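You operate a simulated robot arm through the tools that you are given. There is no shell and no other tool. Be economical: measure what you need, move in short steps, check, and stop when the job is done.

You run a simulated two-armed robot. Do the job below in one go: nothing can be reset, and whatever is moved stays where it is left.

## Task
Hold the grey drip tray on the white table steady with one hand and put the pink cap six in it with the other. Then take the air element with grey ends and put it on the top of the sampling desk. Then put the blue-rimmed beaker in the small steel drip tray. The order counts. Set down upright: air element with grey ends.

Only the result counts: the job must be done as asked and must still hold three seconds after the hand-in. Knocking over, shifting, dropping, spilling or breaking anything else fails it. A push-on lid holds only when it is set on centred and level and pressed home; a screw cap is set on level and turned clockwise until tight.

## Robot
Two 7-joint arms with fingered hands on one trunk, on a base that drives. Base frame: it is fixed to the floor where the robot stands at the start and does not move with it; the origin is under the middle of the robot, x ahead of it, y to its left, z up; the surface under the hand at the start is at about z = 0.9. Units: m, rad, N and s.
The left shoulder is at the start at [0.03, 0.136, 1.205], the right one opposite. Places, roughly: air element with grey ends [-0.75, 4.5, 1]; blue-rimmed beaker [3.25, 1, 1]; small steel drip tray (15x17x5 cm) [2.9, 0.9, 0.5]; top of the sampling desk [-2.4, 3, 0.9]. Payload 5 kg a hand.
The tool frame of a hand sits at the grasp point between the pads (the TCP): z along the fingers, y along the line on which they close. The tips reach 0.042 m beyond it. Largest opening 0.208 m; the body of the gripper starts 0.119 m behind the TCP. The gripper is a hand of 4 fingers: y runs from the thumb to the fingers, the wrist lies at [0, 0, -0.332] in the tool frame, and closing takes about 1.5 s.
Orientation is told as [roll, pitch, yaw] about the base's x, y, z axes, in that order, counted from this pose: with the fingers straight down and closing along the base's y, the tool's x points along the base's -x, its y along +y and its z along -z.

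## Interface
- The arms move only by the tool arm_command. It takes "left_plan", "right_plan" or both (then of equal length, played together; a hand with none holds still); each is a list of rows, each a list of 6 numbers: the shift along the tool's x, y, z in m, then the turn, a rotation vector about the tool's x, y, z in rad. In form: [[tx, ty, tz, ax, ay, az], ...]. A call has 1 to 10 rows; each row shifts and turns the commanded pose from where the row before left it, along the tool's axes as they then stand. "left_grip" and "right_grip" are, for a hand that has rows, the gripper command, from -1 (shut) to 1 (fully open), values between in proportion, set as the call begins (left out, the last holds). A row lasts 0.2 s, in which the tool goes at most 0.05 m and 0.15 rad; a call with a longer step from one row to the next is refused whole, and so is a gripper value outside its range. Where a pose cannot be reached the arm comes as near as it can. A force on the tool above 40 N (or 10 N above the force at the start of the call, whichever is more), or a blocked arm, ends the call early, and 0.2 s more pass. Each finger travels about 0.072 m/s and halts on what it meets, pressing with about 30 N; the grip force reading is that of the motor and also rises with nothing between the fingers. The clock runs only during rows and for 0.2 s after the last one: add rows that do not move to give the fingers time. The reply holds the time, the measured pose of the TCP, the force on the tool along the base axes, the opening and the grip force, in the units named above and with some noise, with the torque about the TCP (base axes, N m) and any sound that the robot's microphone picked up.
- Cameras (640 x 400 px; columns grow to the right, rows downward): "scene" is now at [0.0412, 0.0173, 1.9249]; the picture's right is [0.25, -0.97, 0.00], its down [-0.77, -0.20, -0.61] and it looks along [0.59, 0.15, -0.79] (base axes); focal length 266 px, centre (320, 200). "left" rides on the left gripper at [-0.101, 0, -0.145] in its tool frame; the picture's right is [0.00, -1.00, 0.00], its down [0.82, 0.00, -0.57] and it looks along [0.57, 0.00, 0.82] (tool axes); focal length 261 px, centre (320, 200). "right" rides on the right gripper at [0.101, 0, -0.145] in its tool frame; the picture's right is [0.00, 1.00, 0.00], its down [-0.82, 0.00, -0.57] and it looks along [-0.57, 0.00, 0.82] (tool axes); focal length 261 px, centre (320, 200). There is no depth. A picture from a camera that has moved, and an enlarged one, comes with that camera's place and axes in the base frame and with its lens.
- camera(camera): a new picture of that camera. The clock stands still meanwhile.
- raise_lower(by): slides the trunk up (or, below 0, down) by that many m; the arms and the scene camera ride with it, the base frame stays. It gives what a move gives, with no picture.
- roll_base(legs): drives the robot by 1 to 6 legs, each [ahead, left, turn to the left] in m, m and rad, along the robot's own axes; the way and the turn of a leg run together, so that a leg with both is an arc; at most 1.5 m and 3.142 rad a leg. The arms and the cameras ride along, it lands a little off, and it stops where it bumps. It gives what a move gives.
- set_fingers(finger1, finger2, finger3, thumb_bend, hand): sets how far each is bent, from 0 (flat) to 1 (curled in); at 0.3 the hand is open as for a grip, at 0.7 the pads meet at the TCP. One left out holds its place. A second passes; each finger stops where it meets its share of the squeeze, and holds until it gets a number again. A gripper value or a shape takes the hand back. It gives what a move gives, with no picture; readings hold the bend of each and the force on the fingers (four entries, about 0 where the hand has none), thumb and palm.
- preshape(shape, hand): the hand has 4 fingers and takes this shape, open, in about a second: jaw (thumb against the fingers, like two jaws); tri (thumb and two fingers); tip (a fingertip pinch); poke (one finger out to press); point (the index stretched); flat (the hand flat); cup (the hand cupped); fist (a fist). The gripper value then closes the fingers along that shape, each until it touches; the sizes above hold for jaw. It gives what a move gives, with no picture.
- head_to(pan, tilt): turns the head with the scene camera to pan (to the left, within 2.496 rad either way) and tilt (down, from -0.506 to 1.204), counted from straight ahead of the robot. It gives what a move gives.
- close_up(camera, box): a new picture of the part [left, top, right, bottom] of that camera's present view, enlarged. The clock stands still meanwhile.
- close_job(): hands the job in; it is judged then, once.

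Work in short steps. Places have to be worked out from the pictures, the camera data and where the tool is seen: move nearer, look again, correct. Check each grasp and each placing, and mend what went wrong. You have 165 turns and 118 pictures in all, those below and enlarged ones among them. Open the grippers and draw the arms clear of the work before you hand the job in, unless the task says otherwise.

The tools are called after "Call:" as a command line: name --argument value ..., lists and objects as JSON in quotes. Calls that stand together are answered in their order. arm_command: Moves the arms, as the interface text tells. Its arguments: {"type":"object","properties":{"left_plan":{"type":"array"},"left_grip":{"type":"number"},"right_plan":{"type":"array"},"right_grip":{"type":"number"}},"required":[]} The other tools are called the same way: raise_lower (by) slides the trunk up or down; preshape (shape, hand) gives the hand a shape; set_fingers (finger1, finger2, finger3, thumb_bend, hand) moves the fingers one by one; roll_base (legs) drives the base; head_to (pan, tilt) turns the head that bears the scene camera; camera (camera) takes a picture; close_up (camera, box) takes an enlarged picture of a part of a camera's view; close_job () hands the job in.

At the start:

```text
time: 0.0
left_eef_pos: [0.6301, 0.5673, 1.2656]
left_tool_rot: [0.0, 0.0, 0.001]
left_force: [0.7, 0.0, -0.2]
left_ft_torque: [-0.01, 0.0, -0.01]
left_width: 0.2078
left_grip_force: 0.1
left_shape: jaw
left_bend: [0.3, 0.3, 0.3, 0.3]
left_finger forces: [0.0, 0.0, 0.1, 0.0, 0.1, 0.0]
right_eef_pos: [0.6504, -0.0519, 1.1978]
right_tool_rot: [0.001, 0.001, 0.0]
right_force: [0.4, -0.1, -0.2]
right_ft_torque: [0.01, 0.01, -0.02]
right_width: 0.2077
right_grip_force: 0.1
right_shape: jaw
right_bend: [0.3, 0.3, 0.3, 0.3]
right_finger forces: [0.0, 0.1, 0.1, 0.0, 0.1, 0.1]
trunk travel left (down, up): [-0.225, 0.265]
robot x, y, heading: [0.0008, -0.0019, -0.004]
head pan, tilt: [0.257, 0.915]
```

scene: 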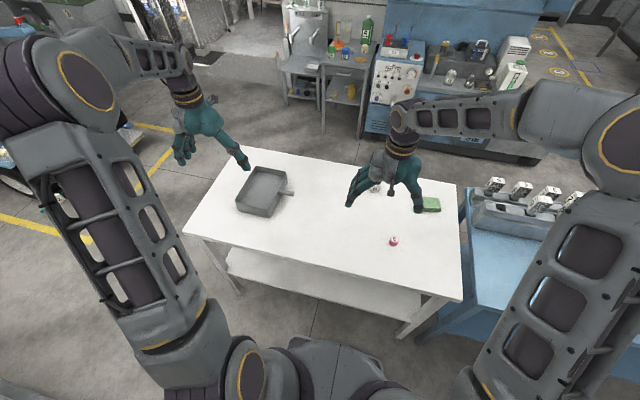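
right: 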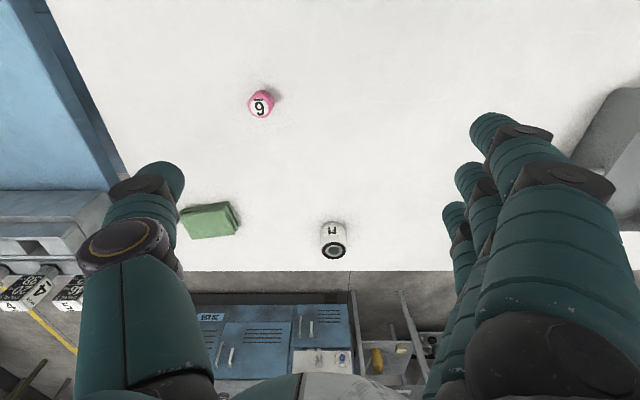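
left: 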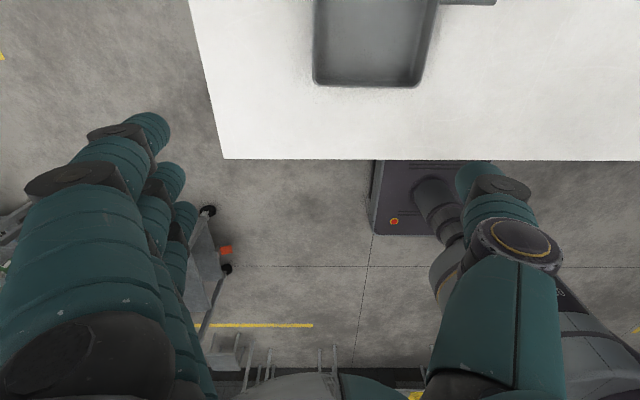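

Pink cap judged at about (0.66,-0.15), tray about x 0.63–0.9, y 0.38–0.58. I look closer at both.

Call:
close_up --camera "scene" --box '[180, 140, 340, 240]'

Call:
close_up --camera "scene" --box '[340, 160, 500, 260]'

```text
4.00 times, centred on (260, 190) of scene
camera zoom: at [0.0412, 0.0173, 1.9249], right [0.25, -0.97, 0.0], down [-0.77, -0.2, -0.61], along [0.59, 0.15, -0.79], focal length 1066 px, centre (560, 240)
```

zoom: 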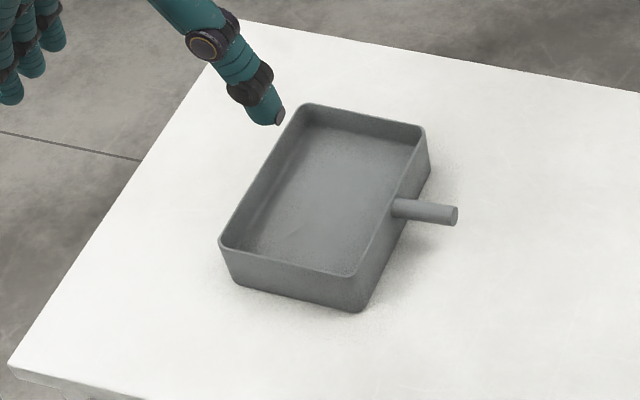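

```text
4.00 times, centred on (420, 210) of scene
camera zoom: at [0.0412, 0.0173, 1.9249], right [0.25, -0.97, 0.0], down [-0.77, -0.2, -0.61], along [0.59, 0.15, -0.79], focal length 1066 px, centre (-80, 160)
```

zoom: 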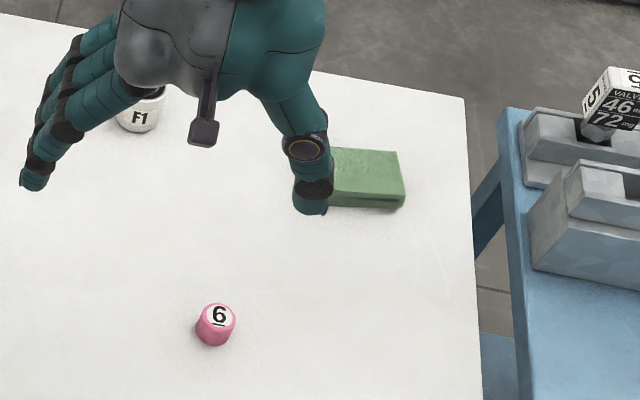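

Tray rim spans about x .655–.885, y .405–.572, rim z≈.965; cap at (.658,-.155), ~3.5 cm tall. I roll left 0.28 m so both arms reach comfortably.

Call:
roll_base --legs '[[0, 0.28, 0]]'

```text
time: 2.0
left_eef_pos: [0.6236, 0.8537, 1.265]
left_tool_rot: [0.0, 0.0, 0.009]
left_force: [-0.4, 0.6, -0.7]
left_ft_torque: [-0.13, -0.01, 0.0]
left_width: 0.2077
left_grip_force: 0.0
left_shape: jaw
left_bend: [0.3, 0.3, 0.3, 0.3]
left_finger forces: [0.1, 0.1, 0.1, 0.0, 0.0, 0.0]
right_eef_pos: [0.6491, 0.2337, 1.1982]
right_tool_rot: [0.001, 0.0, 0.009]
right_force: [0.0, 0.6, -0.5]
right_ft_torque: [-0.13, -0.01, 0.0]
right_width: 0.2077
right_grip_force: 0.1
right_shape: jaw
right_bend: [0.3, 0.3, 0.3, 0.3]
right_finger forces: [0.0, 0.0, 0.0, 0.0, 0.0, 0.0]
trunk travel left (down, up): [-0.225, 0.265]
robot x, y, heading: [-0.001, 0.2799, 0.006]
head pan, tilt: [0.257, 0.915]
```

Moving the right hand above the cap and the left above the far-left tray wall, both partly closed.

Call:
arm_command --right_plan '[[-0.001, -0.048, 0.01, 0, 0, 0], [-0.001, -0.048, 0.01, 0, 0, 0], [-0.001, -0.048, 0.01, 0, 0, 0], [-0.001, -0.048, 0.01, 0, 0, 0], [-0.001, -0.048, 0.01, 0, 0, 0], [-0.001, -0.048, 0.01, 0, 0, 0], [-0.001, -0.048, 0.01, 0, 0, 0], [-0.001, -0.048, 0.01, 0, 0, 0]]' --left_plan '[[-0.0245, -0.035, 0, 0, 0, 0], [-0.0245, -0.035, 0, 0, 0, 0], [-0.0245, -0.035, 0, 0, 0, 0], [-0.0245, -0.035, 0, 0, 0, 0], [-0.0245, -0.035, 0, 0, 0, 0], [-0.0245, -0.035, 0, 0, 0, 0], [-0.0245, -0.035, 0, 0, 0, 0], [-0.0245, -0.035, 0, 0, 0, 0]]' --right_grip 0.06 --left_grip -0.33

Call:
camera --camera "right"

Call:
camera --camera "left"

Call:
camera --camera "scene"

```text
time: 3.8
left_eef_pos: [0.8234, 0.5704, 1.2664]
left_tool_rot: [0.003, 0.002, 0.011]
left_force: [1.9, -1.3, 0.1]
left_ft_torque: [0.25, 0.13, 0.02]
left_width: 0.07
left_grip_force: 0.0
left_shape: jaw
left_bend: [0.73, 0.73, 0.73, 0.7]
left_finger forces: [0.0, 0.0, 0.1, 0.0, 0.0, 0.1]
right_eef_pos: [0.6604, -0.1553, 1.1186]
right_tool_rot: [0.003, 0.002, 0.01]
right_force: [0.2, -1.4, -2.1]
right_ft_torque: [0.1, 0.13, 0.01]
right_width: 0.1107
right_grip_force: 0.2
right_shape: jaw
right_bend: [0.72, 0.72, 0.72, 0.7]
right_finger forces: [0.0, 0.0, 0.1, 0.0, 0.1, 0.1]
trunk travel left (down, up): [-0.225, 0.265]
robot x, y, heading: [-0.0022, 0.2804, 0.015]
head pan, tilt: [0.257, 0.915]
```

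```text
112 pictures are left
camera right: at [0.559, -0.1575, 1.2632], right [-0.01, 1.0, 0.0], down [0.82, 0.0, 0.57], along [0.57, 0.01, -0.82], focal length 261 px, centre (320, 200)
```

right: 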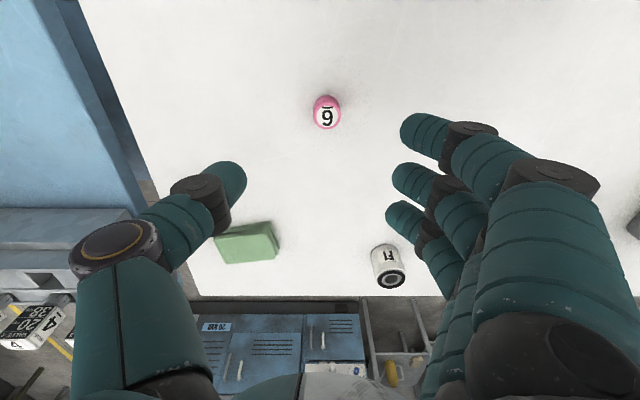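

```text
111 pictures are left
camera left: at [0.9243, 0.5719, 1.4113], right [0.01, -1.0, 0.0], down [-0.82, -0.01, 0.57], along [-0.57, -0.01, -0.82], focal length 261 px, centre (320, 200)
```

left: 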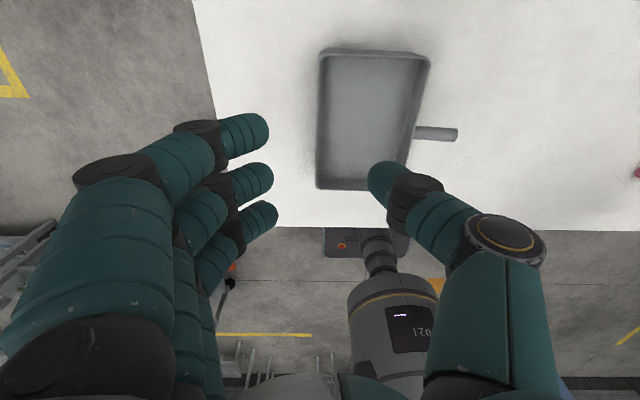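

```text
110 pictures are left
camera scene: at [0.0425, 0.293, 1.9248], right [0.26, -0.96, 0.0], down [-0.77, -0.21, -0.61], along [0.59, 0.16, -0.79], focal length 266 px, centre (320, 200)
```

scene: 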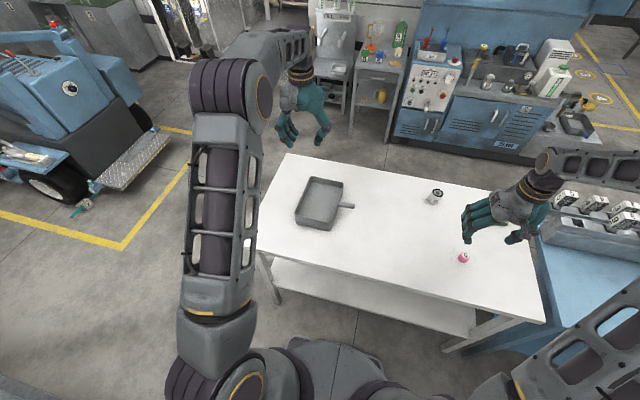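

Cap judged at (.659,-.148); left wall at y≈.568. Lower the left hand over the wall and the right hand part way.

Call:
arm_command --left_plan '[[0, -0.002, 0.042, 0, 0, 0], [0, 0, 0.042, 0, 0, 0], [0, 0, 0.042, 0, 0, 0], [0, 0, 0.042, 0, 0, 0], [0, 0, 0.042, 0, 0, 0], [0, 0, 0.042, 0, 0, 0], [0, 0, 0.035, 0, 0, 0]]' --right_plan '[[0, 0.007, 0.0125, 0, 0, 0], [0, 0, 0.0125, 0, 0, 0], [0, 0, 0.0125, 0, 0, 0], [0, 0, 0.0125, 0, 0, 0], [0, 0, 0.0125, 0, 0, 0], [0, 0, 0.0125, 0, 0, 0], [0, 0, 0.0125, 0, 0, 0]]'

Call:
camera --camera "left"

Call:
camera --camera "right"

```text
time: 5.4
left_eef_pos: [0.8226, 0.5743, 0.9783]
left_tool_rot: [0.0, -0.002, 0.007]
left_force: [1.7, 1.0, 5.0]
left_ft_torque: [-0.2, -0.1, 0.09]
left_width: 0.0703
left_grip_force: 0.0
left_shape: jaw
left_bend: [0.73, 0.73, 0.73, 0.7]
left_finger forces: [0.0, 0.1, 0.0, 0.0, 4.3, 0.0]
right_eef_pos: [0.66, -0.1444, 1.0311]
right_tool_rot: [0.0, 0.001, 0.01]
right_force: [-0.2, -0.2, 0.4]
right_ft_torque: [0.04, -0.02, -0.01]
right_width: 0.1109
right_grip_force: 0.1
right_shape: jaw
right_bend: [0.72, 0.72, 0.72, 0.7]
right_finger forces: [0.1, 0.1, 0.1, 0.0, 0.0, 0.1]
trunk travel left (down, up): [-0.225, 0.265]
robot x, y, heading: [0.001, 0.2796, 0.006]
head pan, tilt: [0.257, 0.915]
```

```text
109 pictures are left
camera left: at [0.9241, 0.5755, 1.1239], right [0.01, -1.0, 0.0], down [-0.82, -0.01, 0.57], along [-0.57, -0.01, -0.82], focal length 261 px, centre (320, 200)
```

left: 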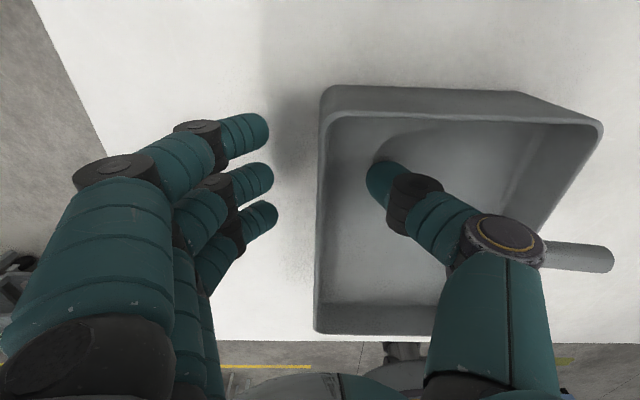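

```text
108 pictures are left
camera right: at [0.5586, -0.1462, 1.174], right [0.0, 1.0, 0.0], down [0.82, 0.0, 0.57], along [0.57, 0.0, -0.82], focal length 261 px, centre (320, 200)
```

right: 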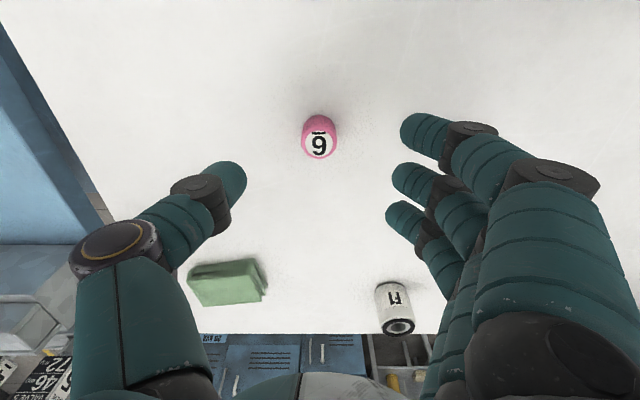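

The thumb lightly touches the tray floor; raise 5 mm and close the left hand on the wall.

Call:
arm_command --left_plan '[[0, 0, -0.005, 0, 0, 0], [0, 0, 0, 0, 0, 0], [0, 0, 0, 0, 0, 0], [0, 0, 0, 0, 0, 0], [0, 0, 0, 0, 0, 0], [0, 0, 0, 0, 0, 0]]' --left_grip -1 --right_plan '[[0, 0, 0.005, 0, 0, 0], [0, 0, 0.005, 0, 0, 0], [0, 0, 0.005, 0, 0, 0], [0, 0, 0.005, 0, 0, 0], [0, 0, 0.005, 0, 0, 0], [0, 0, 0.005, 0, 0, 0]]' --right_grip -0.1

Call:
camera --camera "left"

Call:
camera --camera "right"

```text
time: 6.8
left_eef_pos: [0.8234, 0.5747, 0.984]
left_tool_rot: [0.001, -0.001, 0.009]
left_force: [-0.4, 1.0, 0.0]
left_ft_torque: [0.12, 0.0, -0.1]
left_width: 0.0126
left_grip_force: 30.2
left_shape: jaw
left_bend: [0.7, 0.7, 0.7, 0.72]
left_finger forces: [3.9, 4.4, 6.0, 0.1, 14.3, 0.0]
right_eef_pos: [0.6589, -0.1441, 1.0017]
right_tool_rot: [0.001, 0.002, 0.008]
right_force: [0.4, -0.5, 0.1]
right_ft_torque: [0.0, 0.02, -0.02]
right_width: 0.0947
right_grip_force: 0.0
right_shape: jaw
right_bend: [0.73, 0.73, 0.73, 0.7]
right_finger forces: [0.1, 0.1, 0.0, 0.0, 0.0, 0.0]
trunk travel left (down, up): [-0.225, 0.265]
robot x, y, heading: [-0.0025, 0.2807, 0.01]
head pan, tilt: [0.257, 0.915]
```

```text
107 pictures are left
camera left: at [0.9243, 0.5757, 1.1285], right [0.01, -1.0, 0.0], down [-0.82, -0.01, 0.57], along [-0.57, -0.01, -0.82], focal length 261 px, centre (320, 200)
```

left: 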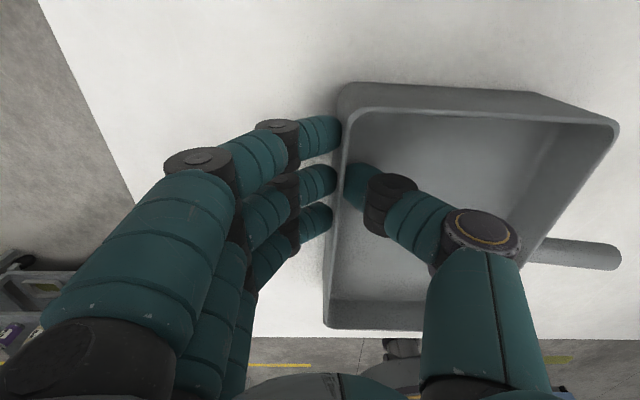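

```text
106 pictures are left
camera right: at [0.5589, -0.1456, 1.1447], right [0.0, 1.0, 0.0], down [0.82, 0.0, 0.57], along [0.57, 0.0, -0.82], focal length 261 px, centre (320, 200)
```

right: 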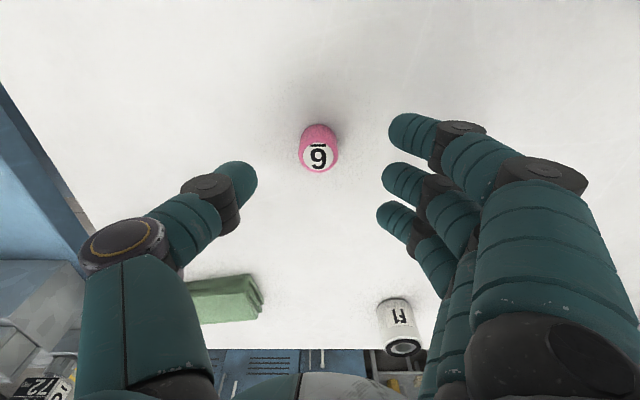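

Tray is held (thin wall gripped, 30 N). Lower the right hand on the cap, watching contact.

Call:
arm_command --right_plan '[[0, 0, 0.008, 0, 0, 0], [0, 0, 0.008, 0, 0, 0], [0, 0, 0.008, 0, 0, 0], [0, 0, 0.005, 0, 0, 0]]' --right_grip -0.2

Call:
camera --camera "right"

```text
time: 7.8
left_eef_pos: [0.8234, 0.5744, 0.9839]
left_tool_rot: [0.0, 0.0, 0.008]
left_force: [0.4, -0.4, -0.1]
left_ft_torque: [0.06, -0.02, -0.08]
left_width: 0.0126
left_grip_force: 30.2
left_shape: jaw
left_bend: [0.7, 0.7, 0.7, 0.72]
left_finger forces: [4.3, 4.5, 5.8, 0.0, 14.5, 0.0]
right_eef_pos: [0.6615, -0.1439, 0.9723]
right_tool_rot: [-0.001, 0.001, 0.008]
right_force: [0.3, -0.3, 0.5]
right_ft_torque: [-0.01, -0.03, -0.01]
right_width: 0.0841
right_grip_force: 0.0
right_shape: jaw
right_bend: [0.73, 0.73, 0.73, 0.7]
right_finger forces: [0.1, 0.0, 0.0, 0.1, 0.1, 0.1]
trunk travel left (down, up): [-0.225, 0.265]
robot x, y, heading: [0.002, 0.2818, 0.009]
head pan, tilt: [0.257, 0.915]
```

```text
105 pictures are left
camera right: at [0.5601, -0.1452, 1.1157], right [0.0, 1.0, 0.0], down [0.82, 0.0, 0.57], along [0.57, 0.0, -0.82], focal length 261 px, centre (320, 200)
```

right: 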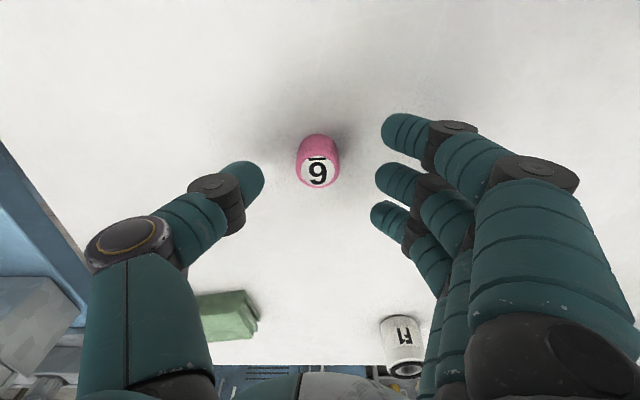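

Still clear; cap is centred between thumb and middle finger. Lower 2 cm more gently.

Call:
arm_command --right_plan '[[0, 0, 0.006, 0, 0, 0], [0, -0.001, 0.006, 0, 0, 0], [0, 0, 0.005, 0, 0, 0], [0, 0, 0.005, 0, 0, 0]]'

```text
time: 8.8
left_eef_pos: [0.8227, 0.5739, 0.983]
left_tool_rot: [0.001, 0.0, 0.01]
left_force: [0.1, 0.0, 0.9]
left_ft_torque: [0.07, -0.03, -0.02]
left_width: 0.0127
left_grip_force: 29.5
left_shape: jaw
left_bend: [0.7, 0.7, 0.7, 0.72]
left_finger forces: [4.5, 4.5, 5.8, 0.0, 14.7, 0.0]
right_eef_pos: [0.6605, -0.1453, 0.9502]
right_tool_rot: [0.0, 0.0, 0.008]
right_force: [0.5, 0.5, -0.7]
right_ft_torque: [0.01, -0.03, -0.04]
right_width: 0.0839
right_grip_force: 0.0
right_shape: jaw
right_bend: [0.73, 0.73, 0.73, 0.7]
right_finger forces: [0.0, 0.0, 0.1, 0.0, 0.1, 0.1]
trunk travel left (down, up): [-0.225, 0.265]
robot x, y, heading: [0.0007, 0.2827, 0.009]
head pan, tilt: [0.257, 0.915]
```

Close the right hand on the cap.

Call:
arm_command --right_plan '[[0, 0, 0.002, 0, 0, 0], [0, 0, 0, 0, 0, 0], [0, 0, 0, 0, 0, 0], [0, 0, 0, 0, 0, 0], [0, 0, 0, 0, 0, 0], [0, 0, 0, 0, 0, 0]]' --right_grip -1

Call:
camera --camera "right"

```text
time: 10.2
left_eef_pos: [0.8235, 0.573, 0.9834]
left_tool_rot: [0.0, -0.001, 0.009]
left_force: [0.2, -0.1, -0.4]
left_ft_torque: [0.07, -0.07, -0.02]
left_width: 0.0125
left_grip_force: 30.8
left_shape: jaw
left_bend: [0.7, 0.7, 0.7, 0.72]
left_finger forces: [4.8, 4.5, 5.6, 0.0, 14.8, 0.0]
right_eef_pos: [0.6602, -0.1452, 0.949]
right_tool_rot: [-0.001, -0.001, 0.007]
right_force: [0.4, -3.6, 7.2]
right_ft_torque: [0.02, -0.01, -0.02]
right_width: 0.0117
right_grip_force: 30.0
right_shape: jaw
right_bend: [0.7, 0.71, 0.7, 0.71]
right_finger forces: [0.0, 17.0, 0.1, 0.0, 21.4, 0.1]
trunk travel left (down, up): [-0.225, 0.265]
robot x, y, heading: [-0.0005, 0.2808, 0.009]
head pan, tilt: [0.257, 0.915]
```

```text
104 pictures are left
camera right: at [0.5587, -0.1468, 1.0922], right [0.0, 1.0, 0.0], down [0.82, 0.0, 0.57], along [0.57, 0.0, -0.82], focal length 261 px, centre (320, 200)
```

right: 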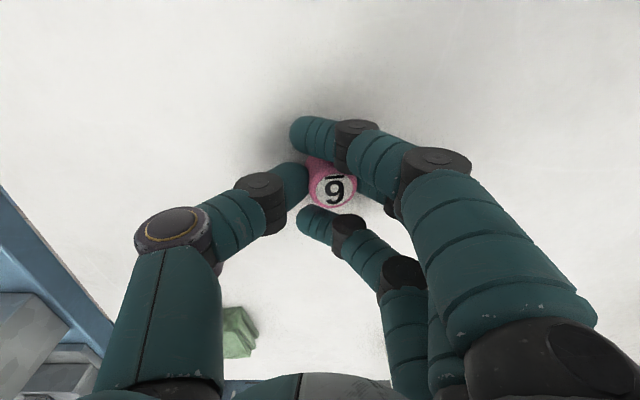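

Cap is pinched between thumb and middle finger (17/21 N). Lift.

Call:
arm_command --right_plan '[[0, 0, -0.01, 0, 0, 0], [0, 0, -0.02, 0, 0, 0], [0, 0, -0.03, 0, 0, 0], [0, 0, -0.04, 0, 0, 0], [0, 0, -0.04, 0, 0, 0]]'

Call:
camera --camera "right"

Call:
camera --camera "scene"

```text
time: 11.4
left_eef_pos: [0.8224, 0.5743, 0.9828]
left_tool_rot: [-0.001, 0.0, 0.009]
left_force: [-0.2, 0.7, -0.9]
left_ft_torque: [0.03, -0.13, 0.0]
left_width: 0.0123
left_grip_force: 30.0
left_shape: jaw
left_bend: [0.7, 0.7, 0.7, 0.72]
left_finger forces: [5.0, 4.5, 5.5, 0.0, 14.8, 0.0]
right_eef_pos: [0.6591, -0.1436, 1.0923]
right_tool_rot: [0.001, 0.0, 0.007]
right_force: [-0.8, 0.0, -0.9]
right_ft_torque: [-0.09, -0.09, -0.03]
right_width: 0.0112
right_grip_force: 29.8
right_shape: jaw
right_bend: [0.7, 0.71, 0.7, 0.71]
right_finger forces: [0.1, 17.8, 0.0, 0.0, 17.7, 0.1]
trunk travel left (down, up): [-0.225, 0.265]
robot x, y, heading: [0.0006, 0.2808, 0.011]
head pan, tilt: [0.257, 0.915]
```

```text
103 pictures are left
camera right: at [0.5582, -0.144, 1.2347], right [0.0, 1.0, 0.0], down [0.82, 0.0, 0.57], along [0.57, 0.0, -0.82], focal length 261 px, centre (320, 200)
```

right: 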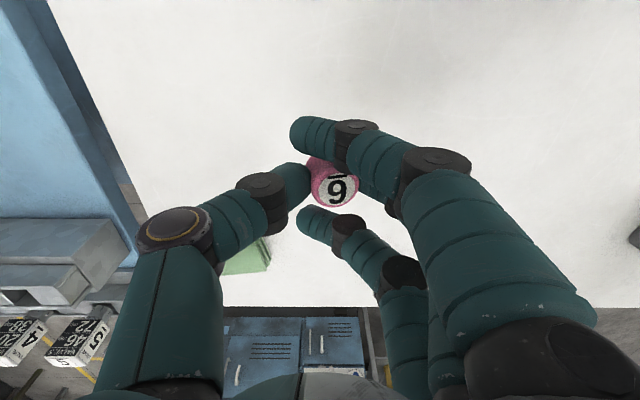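

```text
102 pictures are left
camera scene: at [0.039, 0.2983, 1.925], right [0.26, -0.96, 0.0], down [-0.76, -0.21, -0.61], along [0.59, 0.16, -0.79], focal length 266 px, centre (320, 200)
```

scene: 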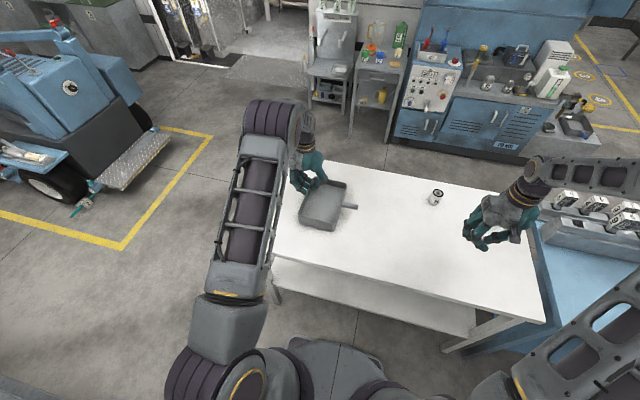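

Cap is held. Carry it over toward the tray at safe height.

Call:
arm_command --right_plan '[[-0.005, 0.045, 0, 0, 0, 0], [-0.005, 0.045, 0, 0, 0, 0], [-0.005, 0.045, 0, 0, 0, 0], [-0.005, 0.045, 0, 0, 0, 0], [-0.005, 0.045, 0, 0, 0, 0], [-0.005, 0.045, 0, 0, 0, 0], [-0.005, 0.045, 0, 0, 0, 0], [-0.005, 0.045, 0, 0, 0, 0], [-0.005, 0.045, 0, 0, 0, 0], [-0.001, 0.045, 0, 0, 0, 0]]'

Call:
camera --camera "scene"

Call:
camera --camera "right"

```text
time: 13.6
left_eef_pos: [0.8233, 0.5747, 0.9836]
left_tool_rot: [-0.001, 0.0, 0.009]
left_force: [-0.3, 1.5, 0.1]
left_ft_torque: [-0.07, -0.09, 0.04]
left_width: 0.0123
left_grip_force: 29.6
left_shape: jaw
left_bend: [0.7, 0.7, 0.7, 0.72]
left_finger forces: [5.4, 4.7, 5.0, 0.1, 14.8, 0.1]
right_eef_pos: [0.6986, 0.3085, 1.0871]
right_tool_rot: [-0.004, 0.0, 0.005]
right_force: [-0.2, 0.2, -0.4]
right_ft_torque: [0.0, -0.02, 0.02]
right_width: 0.0111
right_grip_force: 30.3
right_shape: jaw
right_bend: [0.7, 0.71, 0.7, 0.71]
right_finger forces: [0.0, 17.8, 0.1, 0.0, 17.7, 0.0]
trunk travel left (down, up): [-0.225, 0.265]
robot x, y, heading: [-0.0043, 0.2789, 0.011]
head pan, tilt: [0.257, 0.915]
```

```text
101 pictures are left
camera scene: at [0.04, 0.2999, 1.9249], right [0.26, -0.96, 0.0], down [-0.77, -0.21, -0.61], along [0.59, 0.16, -0.79], focal length 266 px, centre (320, 200)
```

scene: 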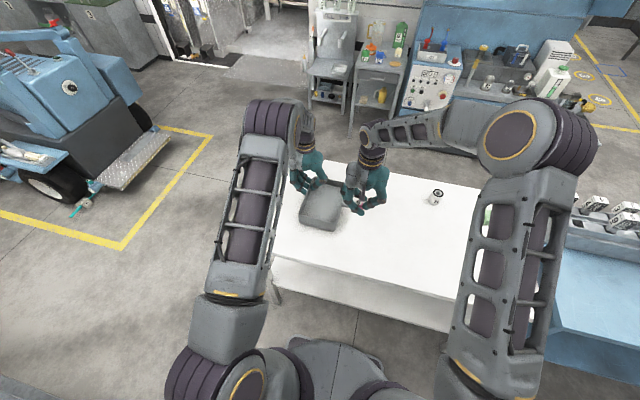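

```text
100 pictures are left
camera right: at [0.5977, 0.3073, 1.2315], right [0.0, 1.0, 0.0], down [0.82, 0.0, 0.57], along [0.57, 0.0, -0.82], focal length 261 px, centre (320, 200)
```

right: 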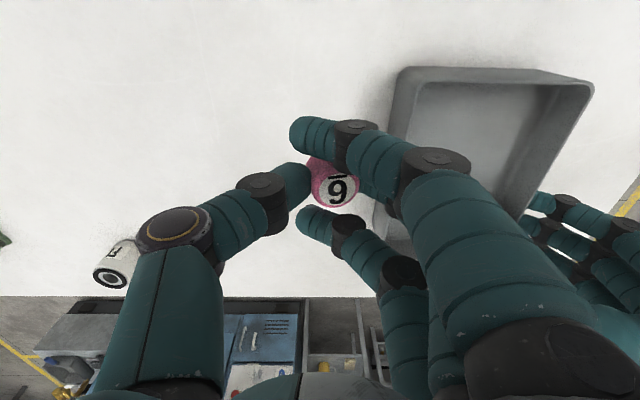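

Tray's near part spans y≈.385–.567 now. Move right 0.145 more to y≈.453, x≈.71.

Call:
arm_command --right_plan '[[-0.002, 0.03, 0, 0, 0, 0], [-0.002, 0.03, 0, 0, 0, 0], [-0.002, 0.03, 0, 0, 0, 0], [-0.002, 0.03, 0, 0, 0, 0], [-0.002, 0.025, 0, 0, 0, 0]]'

Call:
camera --camera "scene"

Call:
camera --camera "right"

```text
time: 14.8
left_eef_pos: [0.8239, 0.5744, 0.983]
left_tool_rot: [0.0, -0.001, 0.007]
left_force: [0.8, -0.3, 0.8]
left_ft_torque: [0.03, -0.03, -0.02]
left_width: 0.0126
left_grip_force: 29.9
left_shape: jaw
left_bend: [0.7, 0.7, 0.7, 0.72]
left_finger forces: [5.2, 4.6, 5.2, 0.0, 15.1, 0.0]
right_eef_pos: [0.7129, 0.4512, 1.0882]
right_tool_rot: [-0.003, 0.0, 0.008]
right_force: [1.1, 0.2, -0.9]
right_ft_torque: [-0.01, 0.02, 0.02]
right_width: 0.011
right_grip_force: 30.1
right_shape: jaw
right_bend: [0.7, 0.71, 0.7, 0.71]
right_finger forces: [0.0, 17.8, 0.0, 0.0, 17.7, 0.1]
trunk travel left (down, up): [-0.225, 0.265]
robot x, y, heading: [-0.0042, 0.28, 0.006]
head pan, tilt: [0.257, 0.915]
```

```text
99 pictures are left
camera scene: at [0.0405, 0.2989, 1.9249], right [0.26, -0.96, 0.0], down [-0.77, -0.21, -0.61], along [0.59, 0.16, -0.79], focal length 266 px, centre (320, 200)
```

scene: 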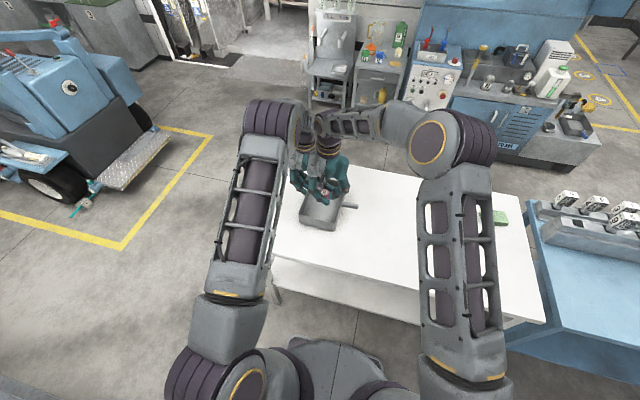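

```text
98 pictures are left
camera right: at [0.6116, 0.4509, 1.2319], right [0.0, 1.0, 0.0], down [0.82, 0.0, 0.57], along [0.57, 0.0, -0.82], focal length 261 px, centre (320, 200)
```

right: 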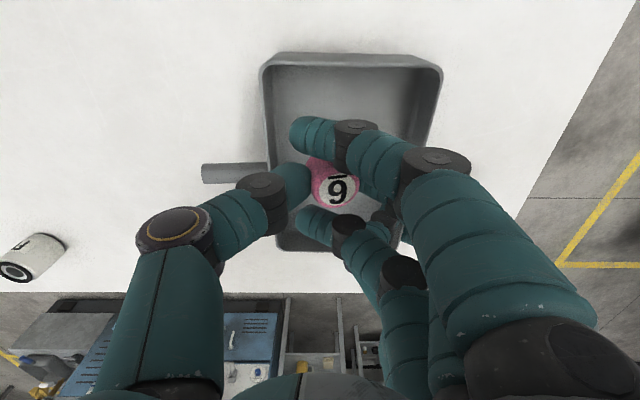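

Clear over the tray. Shift 1 cm left and lower gently to TCP z≈0.97.

Call:
arm_command --right_plan '[[0, 0.006, 0.02, 0, 0, 0], [0, 0.006, 0.02, 0, 0, 0], [0, 0, 0.02, 0, 0, 0], [0, 0, 0.02, 0, 0, 0], [0, 0, 0.015, 0, 0, 0]]'

Call:
camera --camera "right"

Call:
camera --camera "left"

```text
time: 16.0
left_eef_pos: [0.8242, 0.5744, 0.9834]
left_tool_rot: [0.001, -0.001, 0.009]
left_force: [0.0, 0.0, -0.7]
left_ft_torque: [0.09, -0.03, -0.03]
left_width: 0.0125
left_grip_force: 30.4
left_shape: jaw
left_bend: [0.7, 0.7, 0.7, 0.72]
left_finger forces: [5.1, 4.7, 5.4, 0.0, 15.2, 0.0]
right_eef_pos: [0.7108, 0.4638, 0.9925]
right_tool_rot: [0.0, 0.0, 0.008]
right_force: [1.0, 0.4, -0.1]
right_ft_torque: [-0.01, 0.09, -0.01]
right_width: 0.0111
right_grip_force: 29.8
right_shape: jaw
right_bend: [0.7, 0.71, 0.7, 0.71]
right_finger forces: [0.0, 17.8, 0.0, 0.1, 17.7, 0.0]
trunk travel left (down, up): [-0.225, 0.265]
robot x, y, heading: [-0.0008, 0.2826, 0.009]
head pan, tilt: [0.257, 0.915]
```

```text
97 pictures are left
camera right: at [0.6101, 0.4618, 1.1362], right [0.0, 1.0, 0.0], down [0.82, 0.0, 0.57], along [0.57, 0.0, -0.82], focal length 261 px, centre (320, 200)
```

right: 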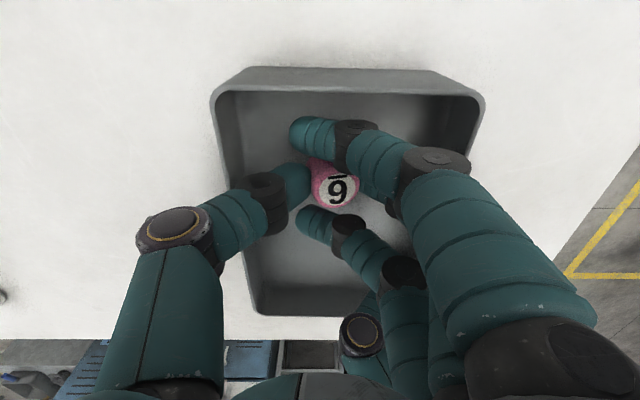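

```text
96 pictures are left
camera left: at [0.9246, 0.576, 1.1282], right [0.01, -1.0, 0.0], down [-0.82, -0.01, 0.57], along [-0.57, -0.01, -0.82], focal length 261 px, centre (320, 200)
```

left: 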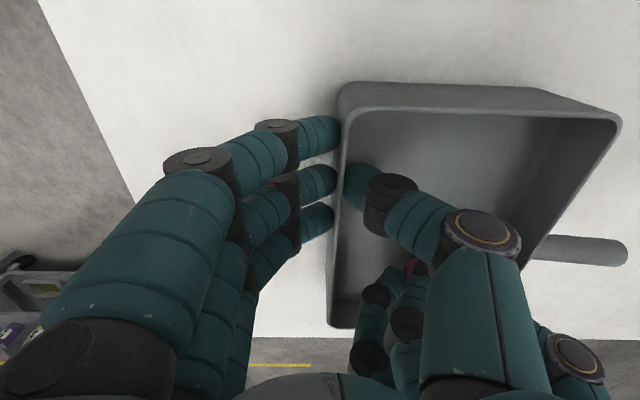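

Thumb clears the right wall. Lower 2.5 cm more.

Call:
arm_command --right_plan '[[0, 0.002, 0.01, 0, 0, 0], [0, 0.002, 0.008, 0, 0, 0], [0, 0, 0.007, 0, 0, 0]]'

Call:
camera --camera "right"

```text
time: 16.7
left_eef_pos: [0.8225, 0.5752, 0.9824]
left_tool_rot: [0.003, 0.0, 0.012]
left_force: [2.7, 1.3, 0.8]
left_ft_torque: [0.12, -0.09, 0.03]
left_width: 0.0118
left_grip_force: 29.8
left_shape: jaw
left_bend: [0.7, 0.7, 0.7, 0.72]
left_finger forces: [5.2, 5.1, 5.4, 0.0, 13.6, 0.0]
right_eef_pos: [0.713, 0.47, 0.9792]
right_tool_rot: [0.007, -0.008, 0.008]
right_force: [-4.8, -2.9, 21.0]
right_ft_torque: [0.59, 0.24, 0.12]
right_width: 0.0129
right_grip_force: 30.5
right_shape: jaw
right_bend: [0.7, 0.73, 0.7, 0.72]
right_finger forces: [0.1, 34.4, 0.1, 0.1, 21.6, 0.0]
trunk travel left (down, up): [-0.225, 0.265]
robot x, y, heading: [-0.003, 0.2827, 0.008]
head pan, tilt: [0.257, 0.915]
stopped in row 3 (right hand): the force on the tool passed its limit at 49 N (the readings are from after the stop); the commanded pose is now the measured one
```

```text
95 pictures are left
camera right: at [0.6107, 0.4671, 1.1215], right [0.0, 1.0, 0.01], down [0.82, 0.0, 0.58], along [0.58, 0.01, -0.82], focal length 261 px, centre (320, 200)
```

right: 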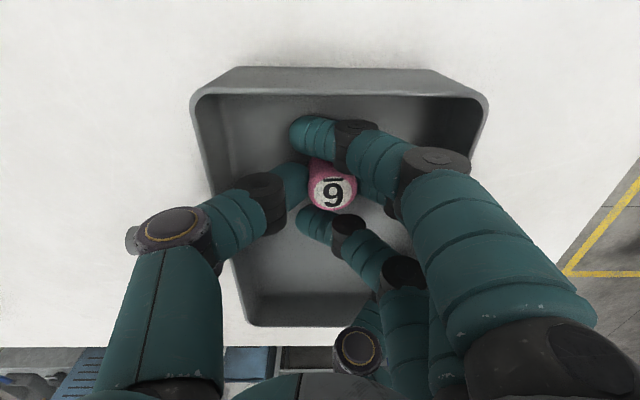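

Cap reached the tray floor (floor at ≈.93). Ease up 3 mm and open slightly.

Call:
arm_command --right_plan '[[0, 0, -0.003, 0, 0, 0], [0, 0, 0, 0, 0, 0], [0, 0, 0, 0, 0, 0], [0, 0, 0, 0, 0, 0]]' --right_grip -0.5

Call:
camera --camera "right"

```text
time: 17.7
left_eef_pos: [0.8229, 0.5747, 0.9817]
left_tool_rot: [0.0, 0.001, 0.008]
left_force: [-1.9, -0.4, 2.7]
left_ft_torque: [0.06, 0.02, 0.01]
left_width: 0.0124
left_grip_force: 30.2
left_shape: jaw
left_bend: [0.7, 0.7, 0.7, 0.72]
left_finger forces: [5.6, 5.5, 5.8, 0.0, 15.9, 0.0]
right_eef_pos: [0.7131, 0.4685, 0.9786]
right_tool_rot: [0.005, -0.004, 0.009]
right_force: [-0.2, 0.0, 1.4]
right_ft_torque: [-0.03, 0.04, -0.01]
right_width: 0.0514
right_grip_force: 0.1
right_shape: jaw
right_bend: [0.73, 0.73, 0.73, 0.7]
right_finger forces: [0.2, 0.1, 0.0, 0.1, 1.5, 0.0]
trunk travel left (down, up): [-0.225, 0.265]
robot x, y, heading: [-0.0002, 0.2785, 0.012]
head pan, tilt: [0.257, 0.915]
```

```text
94 pictures are left
camera right: at [0.6105, 0.467, 1.1221], right [0.0, 1.0, 0.0], down [0.82, 0.0, 0.58], along [0.58, 0.01, -0.82], focal length 261 px, centre (320, 200)
```

right: 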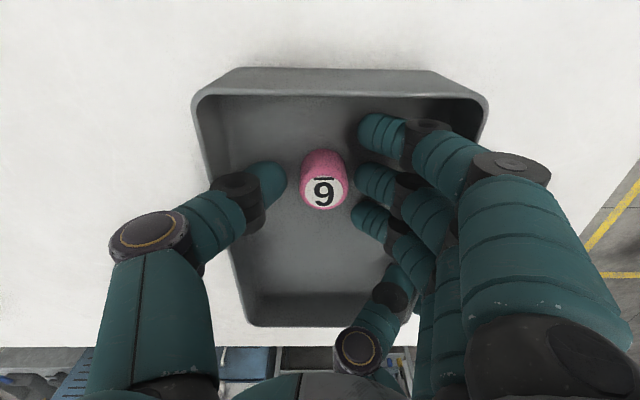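

Released and standing. Lift the right hand straight up, then away to the right.

Call:
arm_command --right_plan '[[0, -0.002, -0.015, 0, 0, 0], [0, -0.003, -0.03, 0, 0, 0], [0, -0.005, -0.04, 0, 0, 0], [0, -0.02, -0.04, 0, 0, 0], [0, -0.04, -0.02, 0, 0, 0], [0, -0.045, 0, 0, 0, 0], [0, -0.045, 0, 0, 0, 0], [0, -0.045, 0, 0, 0, 0]]'

Call:
camera --camera "left"

```text
time: 19.5
left_eef_pos: [0.8233, 0.5743, 0.9815]
left_tool_rot: [0.002, 0.0, 0.011]
left_force: [0.0, -0.9, 3.3]
left_ft_torque: [0.01, 0.01, -0.03]
left_width: 0.012
left_grip_force: 29.5
left_shape: jaw
left_bend: [0.7, 0.7, 0.7, 0.72]
left_finger forces: [5.4, 5.5, 6.0, 0.0, 16.9, 0.0]
right_eef_pos: [0.7114, 0.2616, 1.1206]
right_tool_rot: [0.006, -0.005, 0.01]
right_force: [0.1, -0.2, 0.0]
right_ft_torque: [0.0, 0.0, -0.02]
right_width: 0.0519
right_grip_force: 0.0
right_shape: jaw
right_bend: [0.73, 0.73, 0.73, 0.7]
right_finger forces: [0.1, 0.0, 0.0, 0.0, 0.0, 0.0]
trunk travel left (down, up): [-0.225, 0.265]
robot x, y, heading: [0.002, 0.2792, 0.01]
head pan, tilt: [0.257, 0.915]
```

```text
93 pictures are left
camera left: at [0.9241, 0.5755, 1.128], right [0.01, -1.0, 0.0], down [-0.82, -0.01, 0.57], along [-0.57, -0.01, -0.82], focal length 261 px, centre (320, 200)
```

left: 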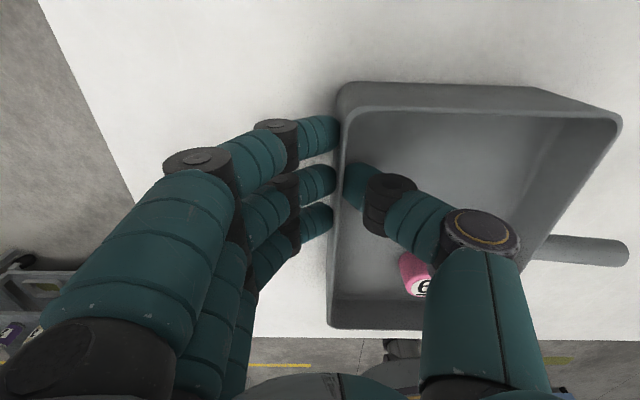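

Open the left hand a bit and withdraw upward.

Call:
arm_command --left_plan '[[0, 0, 0, 0, 0, 0], [0, 0, 0, 0, 0, 0], [0, 0, 0, 0, 0, 0], [0, 0, 0, 0, 0, 0], [0, 0, -0.02, 0, 0, 0], [0, 0, -0.04, 0, 0, 0], [0, 0, -0.045, 0, 0, 0], [0, 0, -0.045, 0, 0, 0], [0, 0, -0.045, 0, 0, 0], [0, 0, -0.045, 0, 0, 0]]' --left_grip -0.4

Call:
camera --camera "left"

```text
time: 21.7
left_eef_pos: [0.821, 0.5742, 1.2244]
left_tool_rot: [0.001, 0.001, 0.008]
left_force: [-1.5, 0.0, -0.2]
left_ft_torque: [0.05, -0.11, 0.0]
left_width: 0.0617
left_grip_force: 0.1
left_shape: jaw
left_bend: [0.73, 0.73, 0.73, 0.7]
left_finger forces: [0.1, 0.1, 0.0, 0.0, 0.0, 0.0]
right_eef_pos: [0.7122, 0.2623, 1.1223]
right_tool_rot: [0.004, -0.005, 0.009]
right_force: [-0.5, 0.1, 0.1]
right_ft_torque: [-0.01, -0.04, 0.01]
right_width: 0.052
right_grip_force: 0.2
right_shape: jaw
right_bend: [0.73, 0.73, 0.73, 0.7]
right_finger forces: [0.1, 0.1, 0.0, 0.0, 0.0, 0.0]
trunk travel left (down, up): [-0.225, 0.265]
robot x, y, heading: [-0.0028, 0.2792, 0.008]
head pan, tilt: [0.257, 0.915]
```

```text
92 pictures are left
camera left: at [0.922, 0.5751, 1.3695], right [0.01, -1.0, 0.0], down [-0.82, -0.01, 0.57], along [-0.57, -0.01, -0.82], focal length 261 px, centre (320, 200)
```

left: 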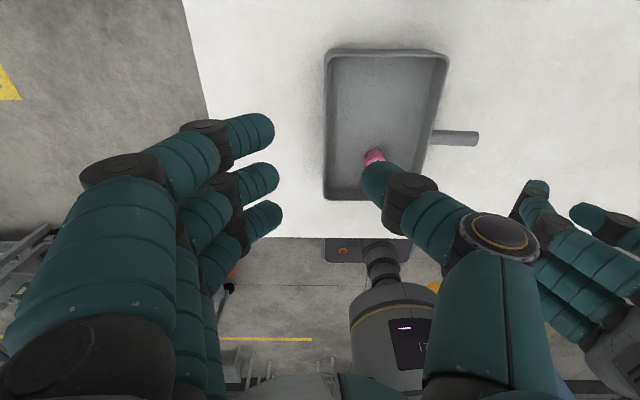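

Cap lies in the tray. Draw both hands back and up for travel, then look around.

Call:
arm_command --left_plan '[[0.04, 0, -0.01, 0, 0, 0], [0.04, 0, -0.01, 0, 0, 0], [0.04, 0, -0.01, 0, 0, 0], [0.04, 0, -0.01, 0, 0, 0], [0.04, 0, -0.01, 0, 0, 0], [0.04, 0, -0.01, 0, 0, 0], [0.04, 0, -0.01, 0, 0, 0]]' --right_plan '[[0.03, -0.03, -0.02, 0, 0, 0], [0.03, -0.03, -0.02, 0, 0, 0], [0.03, -0.03, -0.02, 0, 0, 0], [0.03, -0.03, -0.02, 0, 0, 0], [0.03, -0.02, -0.02, 0, 0, 0], [0.03, -0.02, -0.02, 0, 0, 0], [0.03, -0.01, -0.02, 0, 0, 0]]'

Call:
head_to --pan 1.57 --tilt 0.4

Call:
camera --camera "scene"

Call:
head_to --pan 2.4 --tilt 0.4

Call:
camera --camera "scene"

```text
time: 23.3
left_eef_pos: [0.5373, 0.5743, 1.2933]
left_tool_rot: [-0.001, -0.005, 0.01]
left_force: [-1.5, 0.4, 1.3]
left_ft_torque: [-0.08, -0.27, -0.02]
left_width: 0.062
left_grip_force: 0.1
left_shape: jaw
left_bend: [0.73, 0.73, 0.73, 0.7]
left_finger forces: [0.0, 0.1, 0.0, 0.0, 0.0, 0.0]
right_eef_pos: [0.5024, 0.0927, 1.2626]
right_tool_rot: [0.002, -0.008, 0.009]
right_force: [-1.6, 0.1, 1.0]
right_ft_torque: [-0.06, -0.26, 0.01]
right_width: 0.052
right_grip_force: 0.1
right_shape: jaw
right_bend: [0.73, 0.73, 0.73, 0.7]
right_finger forces: [0.1, 0.1, 0.1, 0.1, 0.0, 0.0]
trunk travel left (down, up): [-0.225, 0.265]
robot x, y, heading: [-0.0011, 0.2811, 0.012]
head pan, tilt: [0.257, 0.915]
```

```text
time: 24.8
left_eef_pos: [0.542, 0.5737, 1.2915]
left_tool_rot: [-0.001, 0.0, 0.007]
left_force: [-0.4, -0.4, -0.6]
left_ft_torque: [-0.03, -0.01, -0.01]
left_width: 0.0619
left_grip_force: 0.0
left_shape: jaw
left_bend: [0.73, 0.73, 0.73, 0.7]
left_finger forces: [0.1, 0.0, 0.0, 0.1, 0.0, 0.0]
right_eef_pos: [0.5075, 0.0919, 1.2608]
right_tool_rot: [0.006, -0.004, 0.007]
right_force: [0.1, -0.3, 0.1]
right_ft_torque: [-0.01, 0.0, -0.03]
right_width: 0.0519
right_grip_force: 0.1
right_shape: jaw
right_bend: [0.73, 0.73, 0.73, 0.7]
right_finger forces: [0.0, 0.0, 0.1, 0.0, 0.0, 0.1]
trunk travel left (down, up): [-0.225, 0.265]
robot x, y, heading: [0.0013, 0.2802, 0.008]
head pan, tilt: [1.571, 0.4]
```

```text
91 pictures are left
camera scene: at [-0.0334, 0.3708, 1.969], right [1.0, 0.01, 0.0], down [0.0, -0.39, -0.92], along [-0.01, 0.92, -0.39], focal length 266 px, centre (320, 200)
```

scene: 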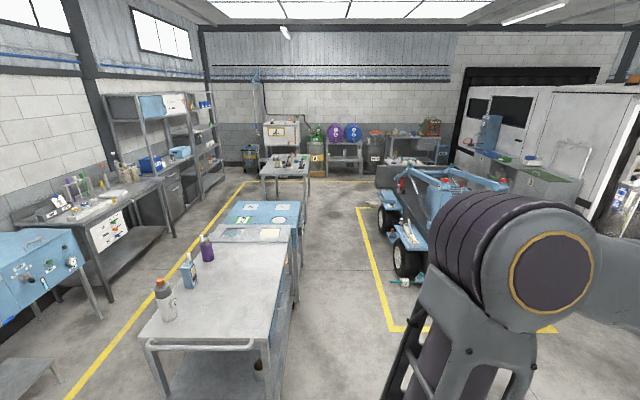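

```text
time: 25.9
left_eef_pos: [0.5419, 0.573, 1.2914]
left_tool_rot: [0.0, 0.001, 0.01]
left_force: [-0.4, -0.6, 0.8]
left_ft_torque: [0.01, -0.01, -0.02]
left_width: 0.062
left_grip_force: 0.1
left_shape: jaw
left_bend: [0.73, 0.73, 0.73, 0.7]
left_finger forces: [0.0, 0.0, 0.0, 0.1, 0.0, 0.1]
right_eef_pos: [0.5074, 0.092, 1.26]
right_tool_rot: [0.005, -0.005, 0.009]
right_force: [-0.3, 0.2, 0.0]
right_ft_torque: [0.0, 0.0, -0.04]
right_width: 0.0522
right_grip_force: 0.2
right_shape: jaw
right_bend: [0.73, 0.73, 0.73, 0.7]
right_finger forces: [0.0, 0.0, 0.0, 0.0, 0.1, 0.0]
trunk travel left (down, up): [-0.225, 0.265]
robot x, y, heading: [0.0008, 0.2838, 0.009]
head pan, tilt: [2.4, 0.4]
```

```text
90 pictures are left
camera scene: at [-0.1009, 0.3402, 1.969], right [0.67, 0.74, 0.0], down [0.29, -0.26, -0.92], along [-0.68, 0.62, -0.39], focal length 266 px, centre (320, 200)
```

scene: 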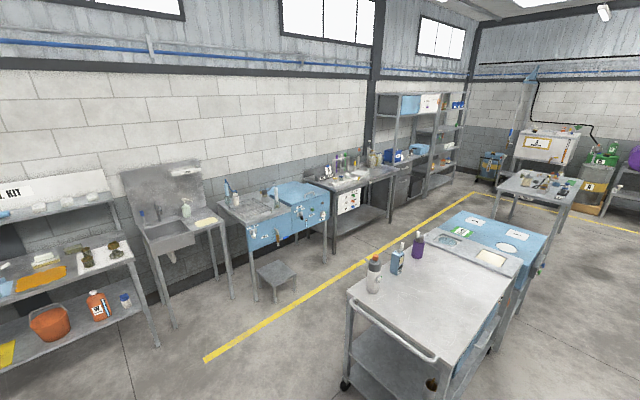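

Zoom on the air-element table and the sampling desk.

Call:
head_to --pan 1.7 --tilt 0.35

Call:
close_up --camera "scene" --box '[280, 130, 376, 190]'

Call:
close_up --camera "scene" --box '[40, 140, 232, 260]'

Call:
camera --camera "scene"

```text
time: 27.0
left_eef_pos: [0.5411, 0.574, 1.2918]
left_tool_rot: [0.0, 0.0, 0.008]
left_force: [0.5, -0.1, 0.3]
left_ft_torque: [-0.02, -0.02, 0.02]
left_width: 0.0622
left_grip_force: 0.1
left_shape: jaw
left_bend: [0.73, 0.73, 0.73, 0.7]
left_finger forces: [0.0, 0.0, 0.0, 0.0, 0.0, 0.1]
right_eef_pos: [0.5081, 0.0926, 1.2602]
right_tool_rot: [0.005, -0.005, 0.008]
right_force: [0.4, -0.4, 0.2]
right_ft_torque: [-0.01, -0.03, 0.04]
right_width: 0.0516
right_grip_force: 0.0
right_shape: jaw
right_bend: [0.73, 0.73, 0.73, 0.7]
right_finger forces: [0.0, 0.0, 0.0, 0.0, 0.0, 0.1]
trunk travel left (down, up): [-0.225, 0.265]
robot x, y, heading: [-0.0014, 0.2812, 0.009]
head pan, tilt: [1.7, 0.351]
```

```text
6.67 times, centred on (328, 160) of scene
camera zoom: at [-0.0452, 0.3703, 1.9736], right [0.99, 0.14, 0.0], down [0.05, -0.34, -0.94], along [-0.13, 0.93, -0.34], focal length 1776 px, centre (267, 467)
```

zoom: 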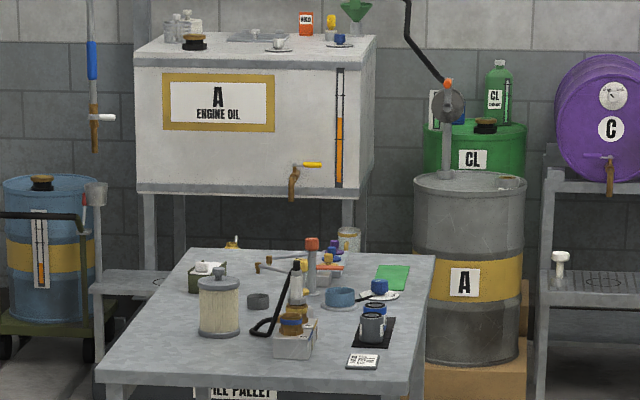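

```text
3.33 times, centred on (136, 200) of scene
camera zoom: at [-0.0452, 0.3703, 1.9736], right [0.99, 0.14, 0.0], down [0.05, -0.34, -0.94], along [-0.13, 0.93, -0.34], focal length 888 px, centre (933, 200)
```

zoom: 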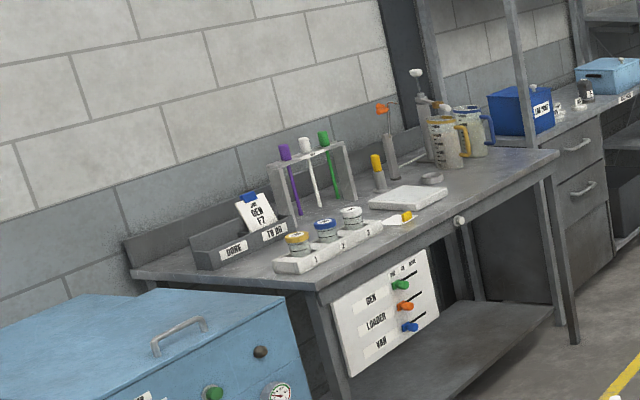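

```text
87 pictures are left
camera scene: at [-0.0452, 0.3703, 1.9736], right [0.99, 0.14, 0.0], down [0.05, -0.34, -0.94], along [-0.13, 0.93, -0.34], focal length 266 px, centre (320, 200)
```

scene: 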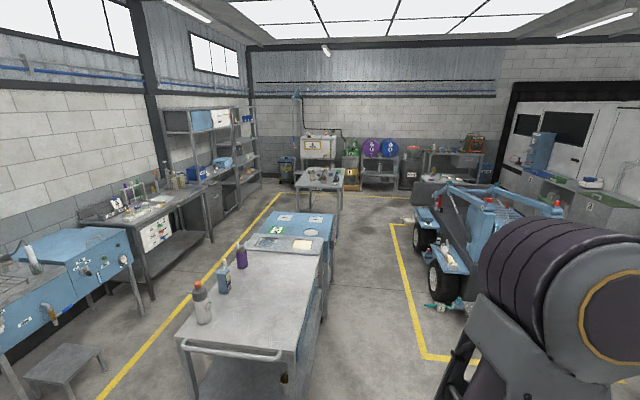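

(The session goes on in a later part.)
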